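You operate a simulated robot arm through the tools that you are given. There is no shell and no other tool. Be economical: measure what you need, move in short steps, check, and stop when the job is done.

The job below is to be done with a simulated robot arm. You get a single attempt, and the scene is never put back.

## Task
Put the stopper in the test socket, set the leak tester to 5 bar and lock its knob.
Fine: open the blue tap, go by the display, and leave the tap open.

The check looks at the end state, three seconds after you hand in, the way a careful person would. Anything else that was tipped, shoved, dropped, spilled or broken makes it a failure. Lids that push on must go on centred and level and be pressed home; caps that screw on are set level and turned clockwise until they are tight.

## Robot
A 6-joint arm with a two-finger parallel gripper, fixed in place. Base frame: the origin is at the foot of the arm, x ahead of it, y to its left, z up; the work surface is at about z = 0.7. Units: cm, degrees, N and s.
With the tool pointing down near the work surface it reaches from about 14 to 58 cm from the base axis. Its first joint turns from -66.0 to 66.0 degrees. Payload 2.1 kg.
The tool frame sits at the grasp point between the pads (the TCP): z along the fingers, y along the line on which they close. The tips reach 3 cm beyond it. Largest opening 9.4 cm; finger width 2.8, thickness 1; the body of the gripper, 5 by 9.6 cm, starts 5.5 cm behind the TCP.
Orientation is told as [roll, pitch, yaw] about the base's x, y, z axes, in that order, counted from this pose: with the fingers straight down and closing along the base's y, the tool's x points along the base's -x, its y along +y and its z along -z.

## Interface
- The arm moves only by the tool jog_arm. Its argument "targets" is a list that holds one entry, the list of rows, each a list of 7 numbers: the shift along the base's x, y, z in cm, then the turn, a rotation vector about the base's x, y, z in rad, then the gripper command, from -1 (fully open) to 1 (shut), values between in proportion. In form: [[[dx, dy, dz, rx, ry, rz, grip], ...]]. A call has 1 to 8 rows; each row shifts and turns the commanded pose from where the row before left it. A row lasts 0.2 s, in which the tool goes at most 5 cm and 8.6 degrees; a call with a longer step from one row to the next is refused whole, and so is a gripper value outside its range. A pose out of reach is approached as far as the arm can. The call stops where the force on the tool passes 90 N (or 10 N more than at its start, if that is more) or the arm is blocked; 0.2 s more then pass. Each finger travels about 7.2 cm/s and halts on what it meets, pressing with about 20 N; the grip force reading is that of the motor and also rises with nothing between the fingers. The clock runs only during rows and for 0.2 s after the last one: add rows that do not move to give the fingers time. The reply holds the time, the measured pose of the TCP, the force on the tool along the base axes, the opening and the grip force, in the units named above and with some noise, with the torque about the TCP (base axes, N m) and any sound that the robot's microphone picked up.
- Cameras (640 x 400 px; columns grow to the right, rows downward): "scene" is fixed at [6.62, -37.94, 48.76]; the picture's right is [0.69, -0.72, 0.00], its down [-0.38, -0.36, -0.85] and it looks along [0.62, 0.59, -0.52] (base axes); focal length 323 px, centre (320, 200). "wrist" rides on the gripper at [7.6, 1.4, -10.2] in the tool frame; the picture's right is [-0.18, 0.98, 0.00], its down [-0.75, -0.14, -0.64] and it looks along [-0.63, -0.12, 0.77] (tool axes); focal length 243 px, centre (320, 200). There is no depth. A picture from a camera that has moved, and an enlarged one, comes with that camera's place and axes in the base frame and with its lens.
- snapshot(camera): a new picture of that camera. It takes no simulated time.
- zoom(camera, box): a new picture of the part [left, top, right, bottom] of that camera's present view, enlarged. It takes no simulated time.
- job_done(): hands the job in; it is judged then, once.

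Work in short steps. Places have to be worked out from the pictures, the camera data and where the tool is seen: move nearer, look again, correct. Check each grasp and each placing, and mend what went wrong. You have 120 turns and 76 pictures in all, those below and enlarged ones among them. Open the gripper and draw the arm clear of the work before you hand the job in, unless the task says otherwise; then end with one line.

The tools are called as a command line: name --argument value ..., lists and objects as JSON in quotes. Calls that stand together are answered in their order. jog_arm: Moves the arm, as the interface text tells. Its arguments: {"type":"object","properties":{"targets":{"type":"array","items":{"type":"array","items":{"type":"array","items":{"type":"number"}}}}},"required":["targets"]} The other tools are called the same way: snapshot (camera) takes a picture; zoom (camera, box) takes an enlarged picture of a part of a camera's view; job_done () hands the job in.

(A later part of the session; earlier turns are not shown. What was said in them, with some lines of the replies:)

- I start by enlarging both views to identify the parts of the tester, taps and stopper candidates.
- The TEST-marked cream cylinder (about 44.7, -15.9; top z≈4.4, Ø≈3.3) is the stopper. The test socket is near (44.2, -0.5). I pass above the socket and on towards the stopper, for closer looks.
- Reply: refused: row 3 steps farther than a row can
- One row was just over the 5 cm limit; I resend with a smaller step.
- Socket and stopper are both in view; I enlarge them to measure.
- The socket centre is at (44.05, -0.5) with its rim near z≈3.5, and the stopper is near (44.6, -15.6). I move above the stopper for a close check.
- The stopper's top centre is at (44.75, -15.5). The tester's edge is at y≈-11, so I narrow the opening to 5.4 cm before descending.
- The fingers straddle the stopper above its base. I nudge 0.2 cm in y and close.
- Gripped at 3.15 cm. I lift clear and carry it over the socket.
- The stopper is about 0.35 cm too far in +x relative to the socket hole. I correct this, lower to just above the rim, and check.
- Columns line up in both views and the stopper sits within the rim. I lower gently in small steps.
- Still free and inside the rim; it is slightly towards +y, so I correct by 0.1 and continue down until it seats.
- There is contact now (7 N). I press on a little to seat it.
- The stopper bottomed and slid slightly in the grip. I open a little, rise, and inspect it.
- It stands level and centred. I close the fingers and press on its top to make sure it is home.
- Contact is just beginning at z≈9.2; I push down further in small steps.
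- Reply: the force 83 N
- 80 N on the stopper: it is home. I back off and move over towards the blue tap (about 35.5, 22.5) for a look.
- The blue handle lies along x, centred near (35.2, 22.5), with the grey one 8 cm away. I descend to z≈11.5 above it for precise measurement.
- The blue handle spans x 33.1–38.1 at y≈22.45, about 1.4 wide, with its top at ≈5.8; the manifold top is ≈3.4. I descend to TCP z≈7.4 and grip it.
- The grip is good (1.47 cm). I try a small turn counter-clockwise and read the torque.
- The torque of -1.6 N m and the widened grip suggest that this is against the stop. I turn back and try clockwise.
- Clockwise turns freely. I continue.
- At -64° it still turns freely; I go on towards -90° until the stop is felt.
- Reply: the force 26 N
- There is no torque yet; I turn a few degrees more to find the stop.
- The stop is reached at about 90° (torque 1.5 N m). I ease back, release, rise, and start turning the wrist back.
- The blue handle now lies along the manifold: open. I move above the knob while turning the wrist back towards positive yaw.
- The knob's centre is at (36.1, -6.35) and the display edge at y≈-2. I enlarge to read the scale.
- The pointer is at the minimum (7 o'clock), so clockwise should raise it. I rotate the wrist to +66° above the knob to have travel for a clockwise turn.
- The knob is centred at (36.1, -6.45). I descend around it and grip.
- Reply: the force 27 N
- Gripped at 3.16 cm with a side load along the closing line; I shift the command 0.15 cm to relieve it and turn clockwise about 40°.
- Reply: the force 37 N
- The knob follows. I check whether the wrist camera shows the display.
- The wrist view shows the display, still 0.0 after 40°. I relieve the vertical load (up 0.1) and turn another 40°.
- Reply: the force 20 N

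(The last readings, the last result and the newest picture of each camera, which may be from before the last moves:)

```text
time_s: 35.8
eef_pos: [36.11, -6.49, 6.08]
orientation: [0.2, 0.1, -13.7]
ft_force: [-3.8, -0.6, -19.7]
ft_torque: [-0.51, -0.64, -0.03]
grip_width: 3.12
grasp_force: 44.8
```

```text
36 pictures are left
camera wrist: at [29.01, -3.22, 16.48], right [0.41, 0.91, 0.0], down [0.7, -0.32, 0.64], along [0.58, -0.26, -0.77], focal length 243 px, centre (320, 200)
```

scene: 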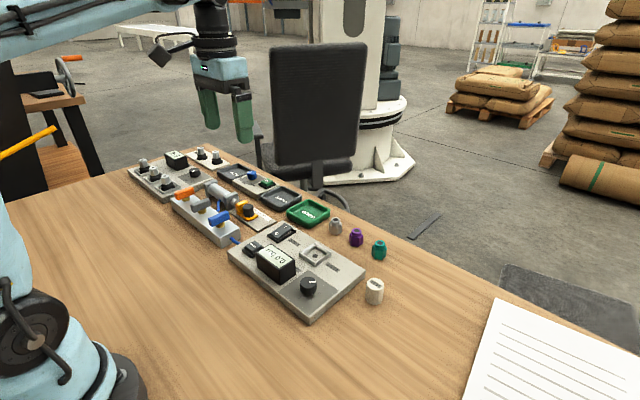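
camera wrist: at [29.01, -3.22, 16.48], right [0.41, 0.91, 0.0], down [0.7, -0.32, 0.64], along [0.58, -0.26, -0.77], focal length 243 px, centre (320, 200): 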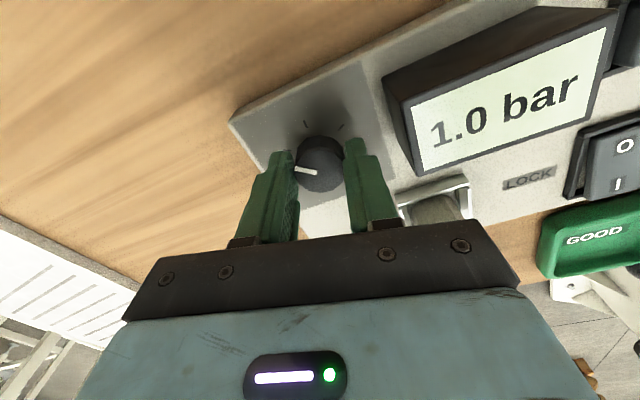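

It now reads 1.0 bar after 80°. I hold still for a second to see whether the display lags.

jog_arm --targets '[[[0, 0, 0, 0, 0, 0, 0.6], [0, 0, 0, 0, 0, 0, 0.6], [0, 0, 0, 0, 0, 0, 0.6], [0, 0, 0, 0, 0, 0, 0.6], [0, 0, 0, 0, 0, 0, 0.6]]]'

zoom --camera "wrist" --box '[260, 20, 640, 240]'

```text
time_s: 37.0
eef_pos: [36.08, -6.44, 6.21]
orientation: [0.1, 0.1, -13.6]
ft_force: [-7.1, 4.1, -6.7]
ft_torque: [-0.09, 0.75, -0.01]
grip_width: 3.12
grasp_force: 45.0
```

```text
1.68 times, centred on (450, 130) of wrist
camera zoom: at [29.0, -3.24, 16.49], right [0.41, 0.91, 0.0], down [0.7, -0.32, 0.64], along [0.58, -0.26, -0.77], focal length 409 px, centre (101, 318)
```

zoom: 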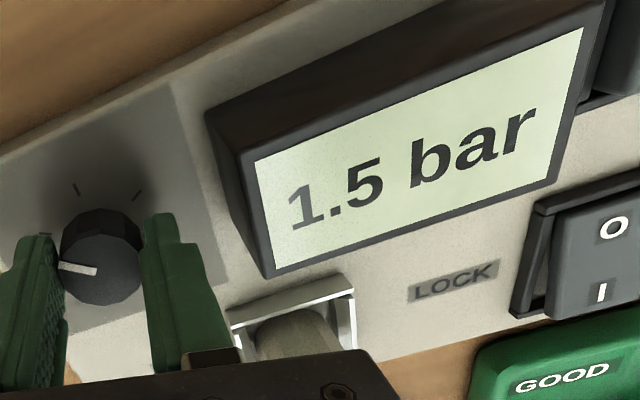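

The display lags (now 1.5). I wait longer for it to settle.

jog_arm --targets '[[[0, 0, 0, 0, 0, 0, 0.6], [0, 0, 0, 0, 0, 0, 0.6], [0, 0, 0, 0, 0, 0, 0.6], [0, 0, 0, 0, 0, 0, 0.6], [0, 0, 0, 0, 0, 0, 0.6], [0, 0, 0, 0, 0, 0, 0.6], [0, 0, 0, 0, 0, 0, 0.6], [0, 0, 0, 0, 0, 0, 0.6]]]'

jog_arm --targets '[[[0, 0, 0, 0, 0, 0, 0.6], [0, 0, 0, 0, 0, 0, 0.6], [0, 0, 0, 0, 0, 0, 0.6], [0, 0, 0, 0, 0, 0, 0.6], [0, 0, 0, 0, 0, 0, 0.6], [0, 0, 0, 0, 0, 0, 0.6], [0, 0, 0, 0, 0, 0, 0.6], [0, 0, 0, 0, 0, 0, 0.6]]]'

zoom --camera "wrist" --box '[260, 20, 640, 240]'

```text
time_s: 38.8
eef_pos: [36.14, -6.47, 6.18]
orientation: [0.0, 0.1, -13.6]
ft_force: [-12.4, 9.4, 1.9]
ft_torque: [-0.1, 0.32, 0.0]
grip_width: 3.13
grasp_force: 45.1
```

```text
time_s: 40.6
eef_pos: [36.08, -6.46, 6.2]
orientation: [0.1, 0.1, -13.5]
ft_force: [-8.6, 13.0, 3.1]
ft_torque: [0.08, 0.58, 0.03]
grip_width: 3.11
grasp_force: 45.0
```

```text
1.68 times, centred on (450, 130) of wrist
camera zoom: at [29.01, -3.24, 16.49], right [0.41, 0.91, 0.0], down [0.7, -0.32, 0.64], along [0.58, -0.26, -0.77], focal length 409 px, centre (101, 318)
```

zoom: 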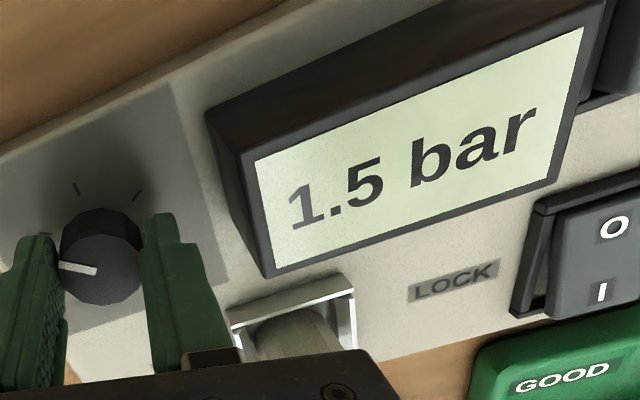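

Settled at 1.5 bar. I turn another 40° and wait.

jog_arm --targets '[[[0, 0, 0, 0, 0, -0.14, 0.6], [0, 0, 0, 0, 0, -0.14, 0.6], [0, 0, 0, 0, 0, -0.14, 0.6], [0, 0, 0, 0, 0, -0.14, 0.6], [0, 0, 0, 0, 0, -0.14, 0.6], [0, 0, 0, 0, 0, 0, 0.6], [0, 0, 0, 0, 0, 0, 0.6], [0, 0, 0, 0, 0, 0, 0.6]]]'

jog_arm --targets '[[[0, 0, 0, 0, 0, 0, 0.6], [0, 0, 0, 0, 0, 0, 0.6], [0, 0, 0, 0, 0, 0, 0.6], [0, 0, 0, 0, 0, 0, 0.6], [0, 0, 0, 0, 0, 0, 0.6], [0, 0, 0, 0, 0, 0, 0.6]]]'

snapshot --camera "wrist"

```text
time_s: 42.4
eef_pos: [36.17, -6.58, 6.25]
orientation: [0.1, -0.1, -53.6]
ft_force: [5.4, 15.7, -8.1]
ft_torque: [-0.16, -0.26, -0.01]
grip_width: 3.09
grasp_force: 44.8
```

```text
time_s: 43.8
eef_pos: [36.2, -6.58, 6.29]
orientation: [0.2, 0.1, -53.6]
ft_force: [15.2, 11.5, -14.0]
ft_torque: [0.32, -0.1, 0.01]
grip_width: 3.05
grasp_force: 44.9
```

```text
33 pictures are left
camera wrist: at [32.79, 0.53, 16.48], right [0.9, 0.43, 0.0], down [0.33, -0.69, 0.64], along [0.28, -0.58, -0.77], focal length 243 px, centre (320, 200)
```

wrist: 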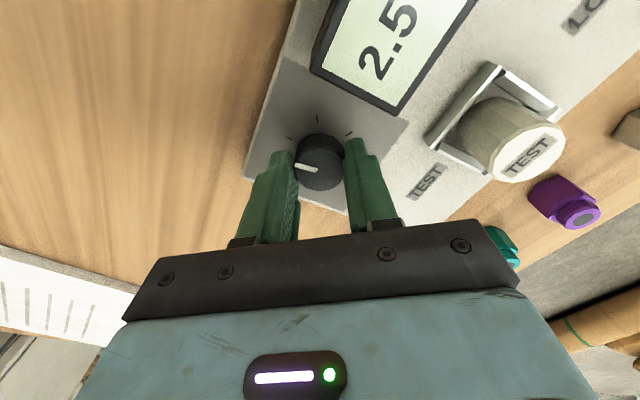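

2.5 bar at 120°, roughly 1 bar per 40°. I continue another 40°, to about -94°, and wait.

jog_arm --targets '[[[0.05, 0.05, -0.05, 0, 0, -0.14, 0.6], [0, 0, 0, 0, 0, -0.14, 0.6], [0, 0, 0, 0, 0, -0.14, 0.6], [0, 0, 0, 0, 0, -0.14, 0.6], [0, 0, 0, 0, 0, -0.14, 0.6], [0, 0, 0, 0, 0, 0, 0.6], [0, 0, 0, 0, 0, 0, 0.6], [0, 0, 0, 0, 0, 0, 0.6]]]'

jog_arm --targets '[[[0, 0, 0, 0, 0, 0, 0.6], [0, 0, 0, 0, 0, 0, 0.6], [0, 0, 0, 0, 0, 0, 0.6], [0, 0, 0, 0, 0, 0, 0.6], [0, 0, 0, 0, 0, 0, 0.6], [0, 0, 0, 0, 0, 0, 0.6], [0, 0, 0, 0, 0, 0, 0.6]]]'

zoom --camera "scene" --box '[220, 220, 380, 310]'

```text
time_s: 45.6
eef_pos: [36.18, -6.52, 6.11]
orientation: [0.1, 0.0, -93.9]
ft_force: [7.6, 2.0, 31.5]
ft_torque: [0.19, -0.16, 0.0]
grip_width: 3.04
grasp_force: 44.8
```

```text
time_s: 47.2
eef_pos: [36.11, -6.51, 6.22]
orientation: [0.1, 0.0, -93.8]
ft_force: [5.5, -1.9, 36.5]
ft_torque: [-0.13, -0.08, 0.0]
grip_width: 3.08
grasp_force: 45.5
```

```text
4.00 times, centred on (300, 265) of scene
camera zoom: at [6.61, -37.94, 48.77], right [0.69, -0.72, 0.0], down [-0.38, -0.36, -0.85], along [0.62, 0.59, -0.52], focal length 1294 px, centre (400, -60)
```

zoom: 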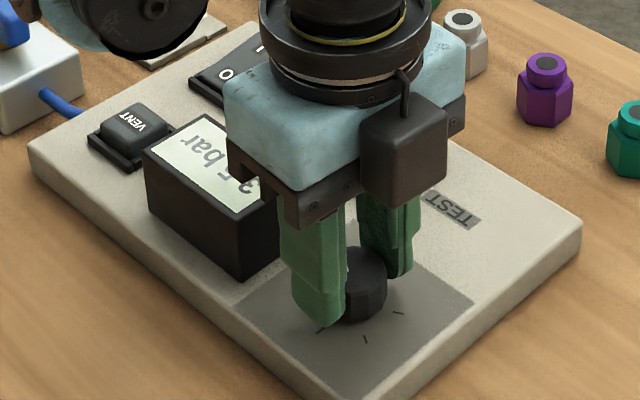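

3.5 bar. About 60° more is needed, so I release, lift, rotate back to about +50° and regrip; the finish will then be at a yaw where the wrist camera sees the display.

jog_arm --targets '[[[0, 0, 0, 0, 0, 0, 0.3], [0, 0, 0, 0, 0, 0, 0.1], [0, 0, 2, 0, 0, 0, 0.1], [0, 0, 1.5, 0, 0, 0.145, 0.1], [0, 0, 0, 0, 0, 0.145, 0.1], [0, 0, 0, 0, 0, 0.145, 0.1], [0, 0, 0, 0, 0, 0.145, 0.1], [0, 0, 0, 0, 0, 0.145, 0.1]]]'

jog_arm --targets '[[[0, 0, 0, 0, 0, 0.145, 0.1], [0, 0, 0, 0, 0, 0.145, 0.1], [0, 0, 0, 0, 0, 0.145, 0.1], [0, 0, 0, 0, 0, 0.145, 0.1], [0, 0, 0, 0, 0, 0.145, 0.1], [0, 0, 0, 0, 0, 0.145, 0.1], [0, 0, 0, 0, 0, 0.145, 0.1], [0, 0, 0, 0, 0, 0, 0.1]]]'

snapshot --camera "wrist"

```text
time_s: 49.0
eef_pos: [36.1, -6.43, 9.71]
orientation: [0.0, -0.1, -52.1]
ft_force: [0.3, 0.0, -0.3]
ft_torque: [-0.01, 0.02, 0.01]
grip_width: 4.22
grasp_force: 0.2
```

```text
time_s: 50.8
eef_pos: [36.26, -6.35, 9.68]
orientation: [-0.1, 0.0, 5.9]
ft_force: [0.0, -0.5, -0.7]
ft_torque: [-0.01, 0.04, 0.0]
grip_width: 4.24
grasp_force: 0.1
```

```text
31 pictures are left
camera wrist: at [28.44, -5.8, 19.92], right [0.08, 1.0, 0.0], down [0.76, -0.06, 0.64], along [0.64, -0.05, -0.77], focal length 243 px, centre (320, 200)
```

wrist: 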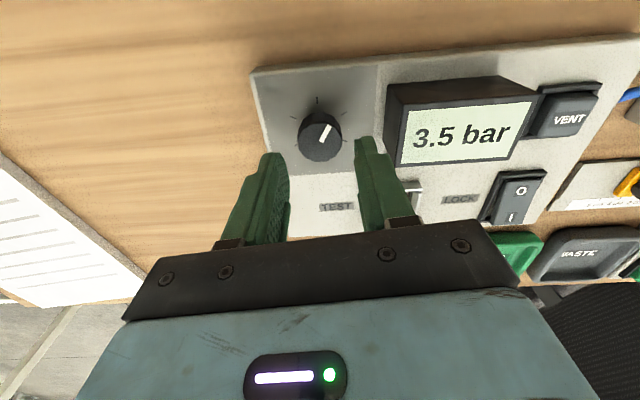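

The reading stays at 3.5 after release. I rotate to about +55°, descend and grip again.

jog_arm --targets '[[[0, 0, 0, 0, 0, 0.145, 0.1], [0, -0.05, 0, 0, 0, 0.145, 0.1], [0, 0, 0, 0, 0, 0.145, 0.1], [0, 0, 0, 0, 0, 0.145, 0.1], [0, 0, 0, 0, 0, 0.145, 0.1], [0, 0, 0, 0, 0, 0.145, 0.1], [0, 0, -2, 0, 0, 0, 0.1], [0, 0, -1.45, 0, 0, 0, 0.1]]]'

jog_arm --targets '[[[0, 0, 0, 0, 0, 0, 0.4], [0, 0, 0, 0, 0, 0, 0.6], [0, 0, 0, 0, 0, 0, 0.6], [0, 0, 0, 0, 0, 0, 0.6]]]'

```text
time_s: 52.6
eef_pos: [36.25, -6.59, 6.26]
orientation: [0.0, 0.1, 55.8]
ft_force: [0.2, -0.6, 0.3]
ft_torque: [-0.01, 0.01, 0.03]
grip_width: 4.24
grasp_force: 0.1
```

```text
time_s: 53.6
eef_pos: [36.28, -6.41, 6.11]
orientation: [0.1, 0.0, 55.8]
ft_force: [-2.8, 2.4, -12.3]
ft_torque: [-0.31, -0.22, -0.01]
grip_width: 3.11
grasp_force: 45.1
```

Gripped again at +55.8°. I turn clockwise 48° and wait for the display.

jog_arm --targets '[[[0, 0, 0, 0, 0, -0.14, 0.6], [0, 0, 0, 0, 0, -0.14, 0.6], [0, 0, 0, 0, 0, -0.14, 0.6], [0, 0, 0, 0, 0, -0.14, 0.6], [0, 0, 0, 0, 0, -0.14, 0.6], [0, 0, 0, 0, 0, -0.14, 0.6], [0, 0, 0, 0, 0, 0, 0.6], [0, 0, 0, 0, 0, 0, 0.6]]]'

jog_arm --targets '[[[0, 0, 0, 0, 0, 0, 0.6], [0, 0, 0, 0, 0, 0, 0.6], [0, 0, 0, 0, 0, 0, 0.6], [0, 0, 0, 0, 0, 0, 0.6], [0, 0, 0, 0, 0, 0, 0.6], [0, 0, 0, 0, 0, 0, 0.6], [0, 0, 0, 0, 0, 0, 0.6]]]'

snapshot --camera "wrist"

```text
time_s: 55.4
eef_pos: [36.3, -6.41, 6.16]
orientation: [0.1, -0.1, 7.6]
ft_force: [-1.0, 3.8, -1.8]
ft_torque: [-0.23, 0.27, -0.05]
grip_width: 3.1
grasp_force: 44.9
```

```text
time_s: 57.0
eef_pos: [36.22, -6.55, 6.22]
orientation: [0.1, 0.0, 7.6]
ft_force: [-2.6, 8.3, 11.8]
ft_torque: [-0.06, 0.13, -0.03]
grip_width: 3.13
grasp_force: 45.1
```

```text
30 pictures are left
camera wrist: at [28.42, -6.05, 16.5], right [0.05, 1.0, 0.0], down [0.77, -0.04, 0.64], along [0.64, -0.03, -0.77], focal length 243 px, centre (320, 200)
```

wrist: 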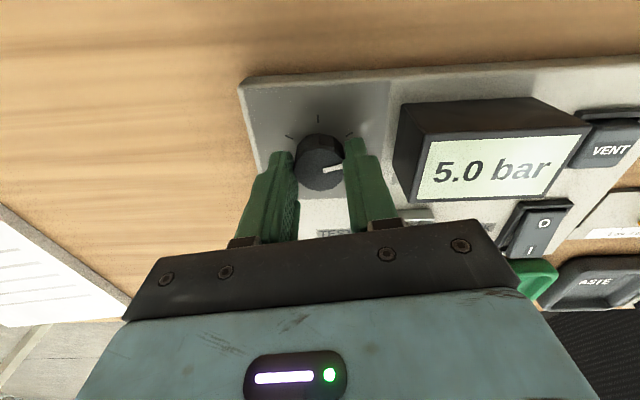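

It reads 5.0 bar. The readings move in 0.5 steps, so I check how centred I am by probing 6° further.

jog_arm --targets '[[[0, 0, 0, 0, 0, -0.1, 0.6], [0, 0, 0, 0, 0, 0, 0.6], [0, 0, 0, 0, 0, 0, 0.6], [0, 0, 0, 0, 0, 0, 0.6], [0, 0, 0, 0, 0, 0, 0.6], [0, 0, 0, 0, 0, 0, 0.6], [0, 0, 0, 0, 0, 0, 0.6], [0, 0, 0, 0, 0, 0, 0.6]]]'

zoom --camera "wrist" --box '[260, 60, 640, 280]'

```text
time_s: 58.8
eef_pos: [36.24, -6.54, 6.09]
orientation: [0.1, -0.2, 1.9]
ft_force: [9.7, 14.6, -14.9]
ft_torque: [-0.07, -0.68, 0.03]
grip_width: 3.1
grasp_force: 44.7
```

```text
1.68 times, centred on (450, 170) of wrist
camera zoom: at [28.48, -5.28, 16.49], right [0.15, 0.99, 0.0], down [0.76, -0.12, 0.64], along [0.64, -0.1, -0.77], focal length 409 px, centre (101, 250)
```

zoom: 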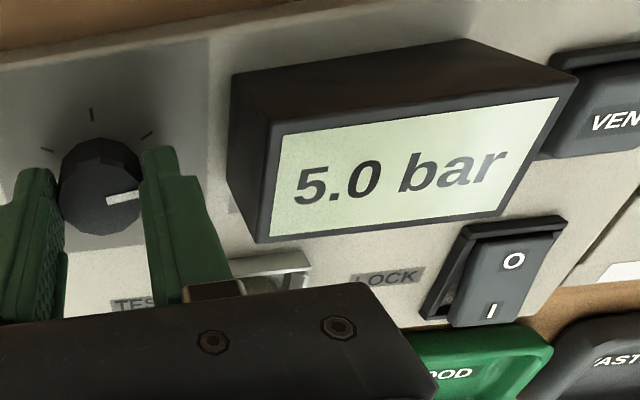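

Still 5.0. I probe another 6°.

jog_arm --targets '[[[0, 0, 0.05, 0, 0, -0.1, 0.6], [0, 0, 0, 0, 0, 0, 0.6], [0, 0, 0, 0, 0, 0, 0.6], [0, 0, 0, 0, 0, 0, 0.6], [0, 0, 0, 0, 0, 0, 0.6], [0, 0, 0, 0, 0, 0, 0.6], [0, 0, 0, 0, 0, 0, 0.6], [0, 0, 0, 0, 0, 0, 0.6]]]'

zoom --camera "wrist" --box '[260, 60, 640, 280]'

```text
time_s: 60.6
eef_pos: [36.15, -6.47, 6.25]
orientation: [0.0, -0.1, -3.9]
ft_force: [13.8, 12.1, -32.3]
ft_torque: [-0.05, -0.28, -0.02]
grip_width: 3.09
grasp_force: 45.1
```

```text
1.68 times, centred on (450, 170) of wrist
camera zoom: at [28.64, -4.51, 16.51], right [0.25, 0.97, 0.0], down [0.74, -0.19, 0.64], along [0.62, -0.16, -0.77], focal length 409 px, centre (101, 250)
```

zoom: 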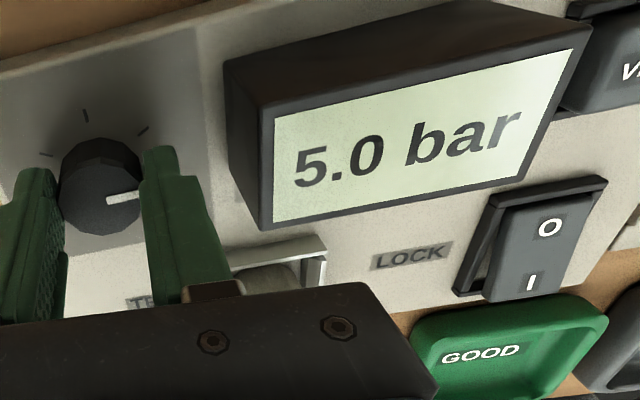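

Still 5.0; one more probe of 6°.

jog_arm --targets '[[[0, 0, 0, 0, 0, -0.1, 0.6], [0, 0, 0, 0, 0, 0, 0.6], [0, 0, 0, 0, 0, 0, 0.6], [0, 0, 0, 0, 0, 0, 0.6], [0, 0, 0, 0, 0, 0, 0.6], [0, 0, 0, 0, 0, 0, 0.6], [0, 0, 0, 0, 0, 0, 0.6], [0, 0, 0, 0, 0, 0, 0.6]]]'

zoom --camera "wrist" --box '[260, 60, 640, 280]'

```text
time_s: 62.4
eef_pos: [36.16, -6.49, 6.32]
orientation: [-0.1, -0.2, -9.5]
ft_force: [12.3, 8.3, -16.2]
ft_torque: [0.17, -0.58, -0.03]
grip_width: 3.11
grasp_force: 44.9
```

```text
1.68 times, centred on (450, 170) of wrist
camera zoom: at [28.85, -3.77, 16.53], right [0.34, 0.94, 0.0], down [0.72, -0.26, 0.64], along [0.6, -0.22, -0.77], focal length 409 px, centre (101, 250)
```

zoom: 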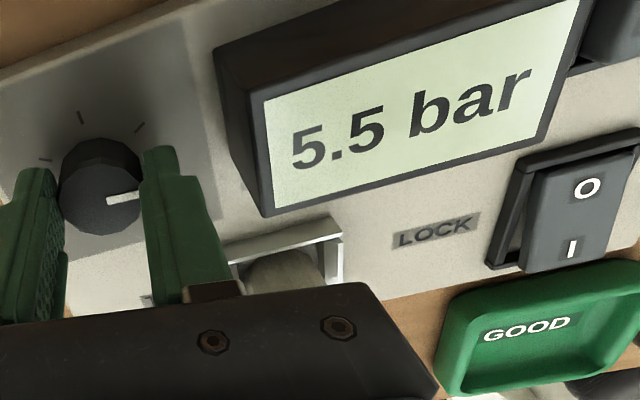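

5.5 appears between yaw -4° and -9.5°; with a band of ~20° the centre is near +3°. I turn back 12.6° and wait.

jog_arm --targets '[[[0, 0, 0, 0, 0, 0.11, 0.6], [0, 0, 0, 0, 0, 0.11, 0.6], [0, 0, 0, 0, 0, 0, 0.6], [0, 0, 0, 0, 0, 0, 0.6], [0, 0, 0, 0, 0, 0, 0.6], [0, 0, 0, 0, 0, 0, 0.6], [0, 0, 0, 0, 0, 0, 0.6], [0, 0, 0, 0, 0, 0, 0.6]]]'

jog_arm --targets '[[[0, 0, 0, 0, 0, 0, 0.3], [0, 0, 0, 0, 0, 0, 0.1], [0, 0, 1, 0, 0, 0, 0.1], [0, 0, 3, 0, 0, 0, 0.1], [0, 0, 3, 0, 0, 0, 0.1], [0, 0, 3, 0, 0, 0, 0.5], [0, 0, 0, 0, 0, 0, 0.8]]]'

snapshot --camera "wrist"

```text
time_s: 64.2
eef_pos: [36.2, -6.55, 6.19]
orientation: [0.1, -0.1, 3.1]
ft_force: [10.5, 12.2, -28.3]
ft_torque: [0.28, -0.3, 0.04]
grip_width: 3.12
grasp_force: 44.9
```

```text
time_s: 65.8
eef_pos: [36.18, -6.4, 16.06]
orientation: [0.0, 0.0, 3.1]
ft_force: [0.1, 0.5, -0.5]
ft_torque: [-0.01, 0.0, 0.02]
grip_width: 0.93
grasp_force: 0.0
```

```text
26 pictures are left
camera wrist: at [28.38, -5.44, 26.37], right [0.13, 0.99, 0.0], down [0.76, -0.1, 0.64], along [0.64, -0.08, -0.77], focal length 243 px, centre (320, 200)
```

wrist: 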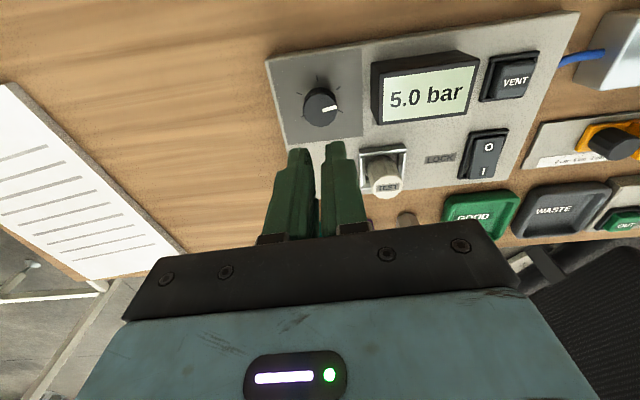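

5.0 bar holds after release. The lock rocker's raised "I" end is near (45.1, 10.4); I move above with closed fingers for a closer look.

jog_arm --targets '[[[2, 4, 0, 0, 0, -0.05, 1], [2, 4, 0, 0, 0, 0, 1], [2, 4, 0, 0, 0, 0, 1], [1.5, 4.5, -1, 0, 0, 0, 1], [0.5, 0.4, -1, 0, 0, 0, 1], [0, 0, 0, 0, 0, 0, 1]]]'

zoom --camera "wrist" --box '[220, 40, 420, 180]'

zoom --camera "scene" --box '[220, 190, 320, 270]'

```text
time_s: 67.2
eef_pos: [44.03, 10.52, 14.2]
orientation: [-0.1, 0.0, 0.2]
ft_force: [-0.4, -0.2, -0.8]
ft_torque: [0.0, 0.03, 0.01]
grip_width: 0.01
grasp_force: 20.0
```

```text
2.86 times, centred on (320, 110) of wrist
camera zoom: at [36.41, 11.9, 24.49], right [0.18, 0.98, 0.0], down [0.75, -0.14, 0.64], along [0.63, -0.12, -0.77], focal length 693 px, centre (320, 457)
```

zoom: 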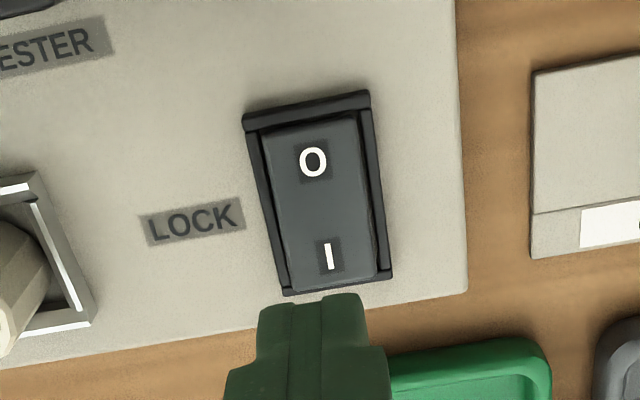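

```text
5.00 times, centred on (270, 230) of scene
camera zoom: at [6.62, -37.94, 48.76], right [0.69, -0.72, 0.0], down [-0.38, -0.36, -0.85], along [0.62, 0.59, -0.52], focal length 1617 px, centre (570, 50)
```

zoom: 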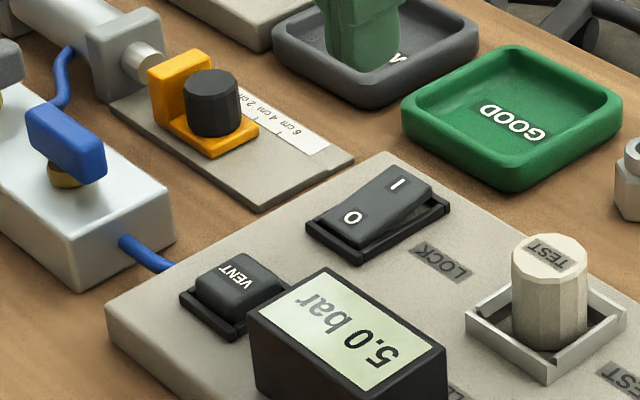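

The "I" end of the rocker is raised, reaching x≈45.8 at y≈10.5. The rocker is about 3.3 wide, so I rotate the wrist to -90° so that the closed fingers span only 2 cm along x at that end.

jog_arm --targets '[[[0, 0, 0, 0, 0, -0.145, 1], [0, 0, 0, 0, 0, -0.145, 1], [0, 0, 0, 0, 0, -0.145, 1], [0, 0, 0, 0, 0, -0.145, 1], [0, 0, 0, 0, 0, -0.145, 1], [0, 0, 0, 0, 0, -0.145, 1], [0, 0, 0, 0, 0, -0.145, 1], [0, 0, 0, 0, 0, -0.145, 1]]]'

jog_arm --targets '[[[0.7, 0, 0, 0, 0, -0.14, 1], [0.9, 0, 0, 0, 0, -0.14, 1], [0, 0, -2, 0, 0, -0.14, 1], [0, 0, -2, 0, 0, 0, 1], [0, 0, 0, 0, 0, 0, 1]]]'

snapshot --camera "wrist"

zoom --camera "scene" --box '[220, 190, 320, 270]'

```text
time_s: 69.0
eef_pos: [44.27, 10.32, 14.31]
orientation: [0.0, 0.0, -66.5]
ft_force: [-0.9, -0.4, -0.4]
ft_torque: [-0.01, 0.0, 0.01]
grip_width: 0.01
grasp_force: 19.7
```

```text
time_s: 70.2
eef_pos: [45.79, 10.27, 10.31]
orientation: [-0.1, -0.1, -90.3]
ft_force: [-0.1, 0.5, 0.2]
ft_torque: [0.01, 0.0, 0.01]
grip_width: 0.0
grasp_force: 20.1
```

```text
23 pictures are left
camera wrist: at [47.21, 17.98, 20.64], right [0.98, -0.19, 0.0], down [-0.15, -0.75, 0.64], along [-0.12, -0.63, -0.77], focal length 243 px, centre (320, 200)
```

wrist: 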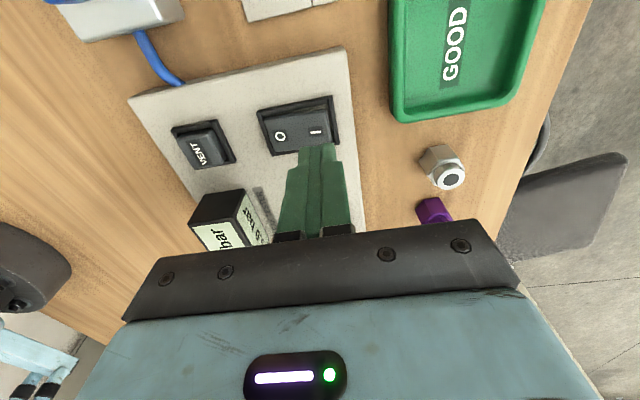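

```text
5.00 times, centred on (270, 230) of scene
camera zoom: at [6.62, -37.94, 48.76], right [0.69, -0.72, 0.0], down [-0.38, -0.36, -0.85], along [0.62, 0.59, -0.52], focal length 1617 px, centre (570, 50)
```

zoom: 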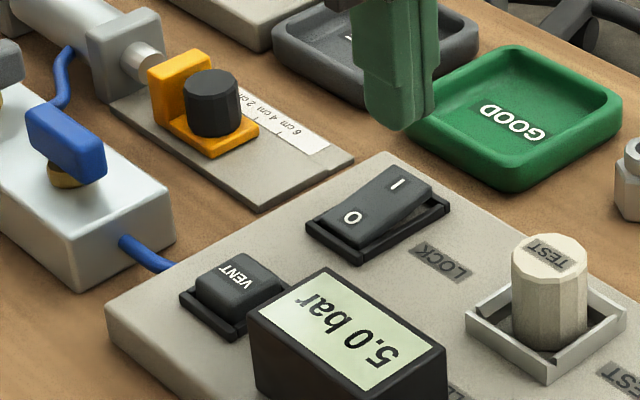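

The "I" mark is at about (45.6, 10.6). I shift 0.25 in y and descend to just above, then press in small steps.

jog_arm --targets '[[[0, 0.25, -1.3, 0, 0, 0, 1], [0, 0, -1, 0, 0, 0, 1], [0, 0, -0.3, 0, 0, 0, 1], [0, 0, -0.3, 0, 0, 0, 1], [0, 0, -0.2, 0, 0, 0, 1], [0, 0, 0, 0, 0, 0, 1]]]'

zoom --camera "scene" --box '[220, 190, 320, 270]'

```text
time_s: 71.6
eef_pos: [45.89, 10.6, 7.09]
orientation: [0.1, -0.1, -90.4]
ft_force: [-0.7, 0.5, 0.3]
ft_torque: [-0.02, -0.01, -0.01]
grip_width: 0.0
grasp_force: 20.2
```

```text
5.00 times, centred on (270, 230) of scene
camera zoom: at [6.62, -37.94, 48.76], right [0.69, -0.72, 0.0], down [-0.38, -0.36, -0.85], along [0.62, 0.59, -0.52], focal length 1617 px, centre (570, 50)
```

zoom: 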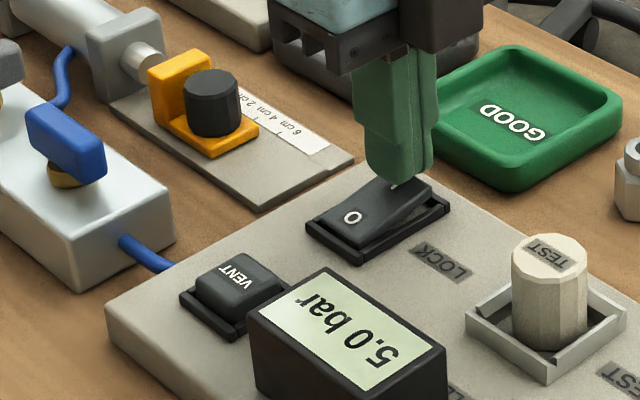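

The tip is just above the raised "I" end. I press on in small steps.

jog_arm --targets '[[[0, 0, -0.2, 0, 0, 0, 1], [0, 0, -0.2, 0, 0, 0, 1], [0, 0, -0.2, 0, 0, 0, 1], [0, 0, -0.2, 0, 0, 0, 1], [0, 0, 0, 0, 0, 0, 1]]]'

zoom --camera "scene" --box '[220, 190, 320, 270]'

```text
time_s: 72.8
eef_pos: [45.74, 10.66, 6.44]
orientation: [0.1, 0.0, -90.3]
ft_force: [-0.1, -1.6, 7.6]
ft_torque: [-0.04, 0.07, 0.04]
grip_width: 0.0
grasp_force: 20.4
```

```text
5.00 times, centred on (270, 230) of scene
camera zoom: at [6.62, -37.94, 48.76], right [0.69, -0.72, 0.0], down [-0.38, -0.36, -0.85], along [0.62, 0.59, -0.52], focal length 1617 px, centre (570, 50)
```

zoom: 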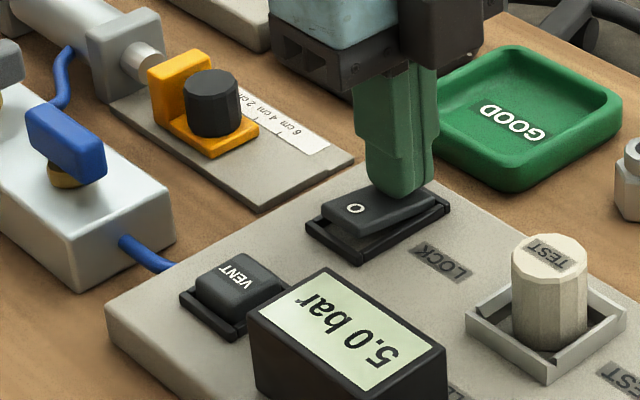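

The rocker is tipping (7.6 N). I go on until it stops.

jog_arm --targets '[[[0, 0, -0.2, 0, 0, 0, 1], [0, 0, -0.2, 0, 0, 0, 1], [0, 0, -0.15, 0, 0, 0, 1], [0, 0, 0, 0, 0, 0, 1]]]'

zoom --camera "scene" --box '[220, 190, 320, 270]'

```text
time_s: 73.5
eef_pos: [45.8, 10.53, 6.44]
orientation: [-0.1, 0.0, -90.2]
ft_force: [0.6, -0.1, 23.7]
ft_torque: [-0.02, 0.18, 0.01]
grip_width: 0.05
grasp_force: 20.2
stopped in row 3: the force on the tool passed its limit at 99 N (the readings are from after the stop); the commanded pose is now the measured one
```

```text
5.00 times, centred on (270, 230) of scene
camera zoom: at [6.61, -37.94, 48.76], right [0.69, -0.72, 0.0], down [-0.38, -0.36, -0.85], along [0.62, 0.59, -0.52], focal length 1617 px, centre (570, 50)
```

zoom: 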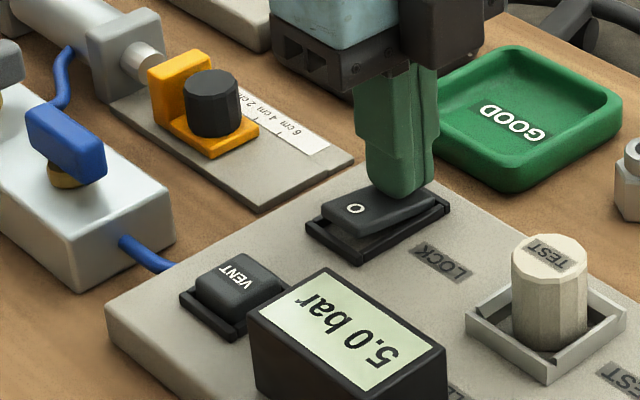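

It is hard against its stop. I lift off and check that the rocker stays on I and the display stays at 5.0.

jog_arm --targets '[[[0, 0, 1, 0, 0, 0, 1], [0, 0, 4, 0, 0, 0, 1], [0, 0, 4.5, 0, 0, 0, 1], [0, 0, 4.5, 0, 0, 0, 0.5], [-4, 0, 1, 0, 0, 0, 0], [-4, 0, 1, 0, 0, 0, -0.5], [-4, 0, 1, 0, 0, 0, -1], [0, 0, 0, 0, 0, 0, -1]]]'

zoom --camera "scene" --box '[220, 200, 380, 310]'

snapshot --camera "scene"

```text
time_s: 75.3
eef_pos: [33.83, 10.62, 23.21]
orientation: [-0.1, 0.0, -90.5]
ft_force: [0.3, 0.5, 0.5]
ft_torque: [0.02, -0.01, 0.01]
grip_width: 9.36
grasp_force: 0.0
```

```text
3.64 times, centred on (300, 255) of scene
camera zoom: at [6.62, -37.94, 48.76], right [0.69, -0.72, 0.0], down [-0.38, -0.36, -0.85], along [0.62, 0.59, -0.52], focal length 1176 px, centre (393, 0)
```

zoom: 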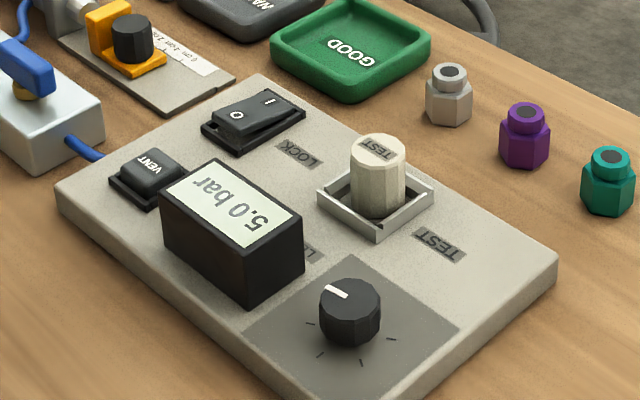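

```text
17 pictures are left
```

scene: 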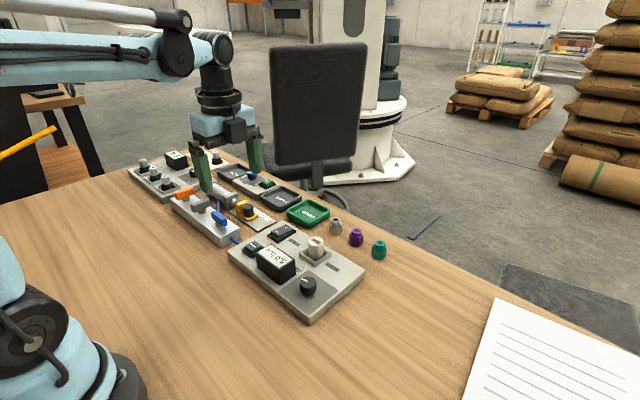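

The rocker stays on I, the display reads 5.0 bar, the stopper is seated, the blue tap is open, and the arm is clear with the gripper open. I hand in.

job_done

```text
The job is handed in.
```

The stopper is pressed home in the test socket, the blue tap is open, and the tester reads a steady 5.0 bar with its knob locked (lock switch on I).
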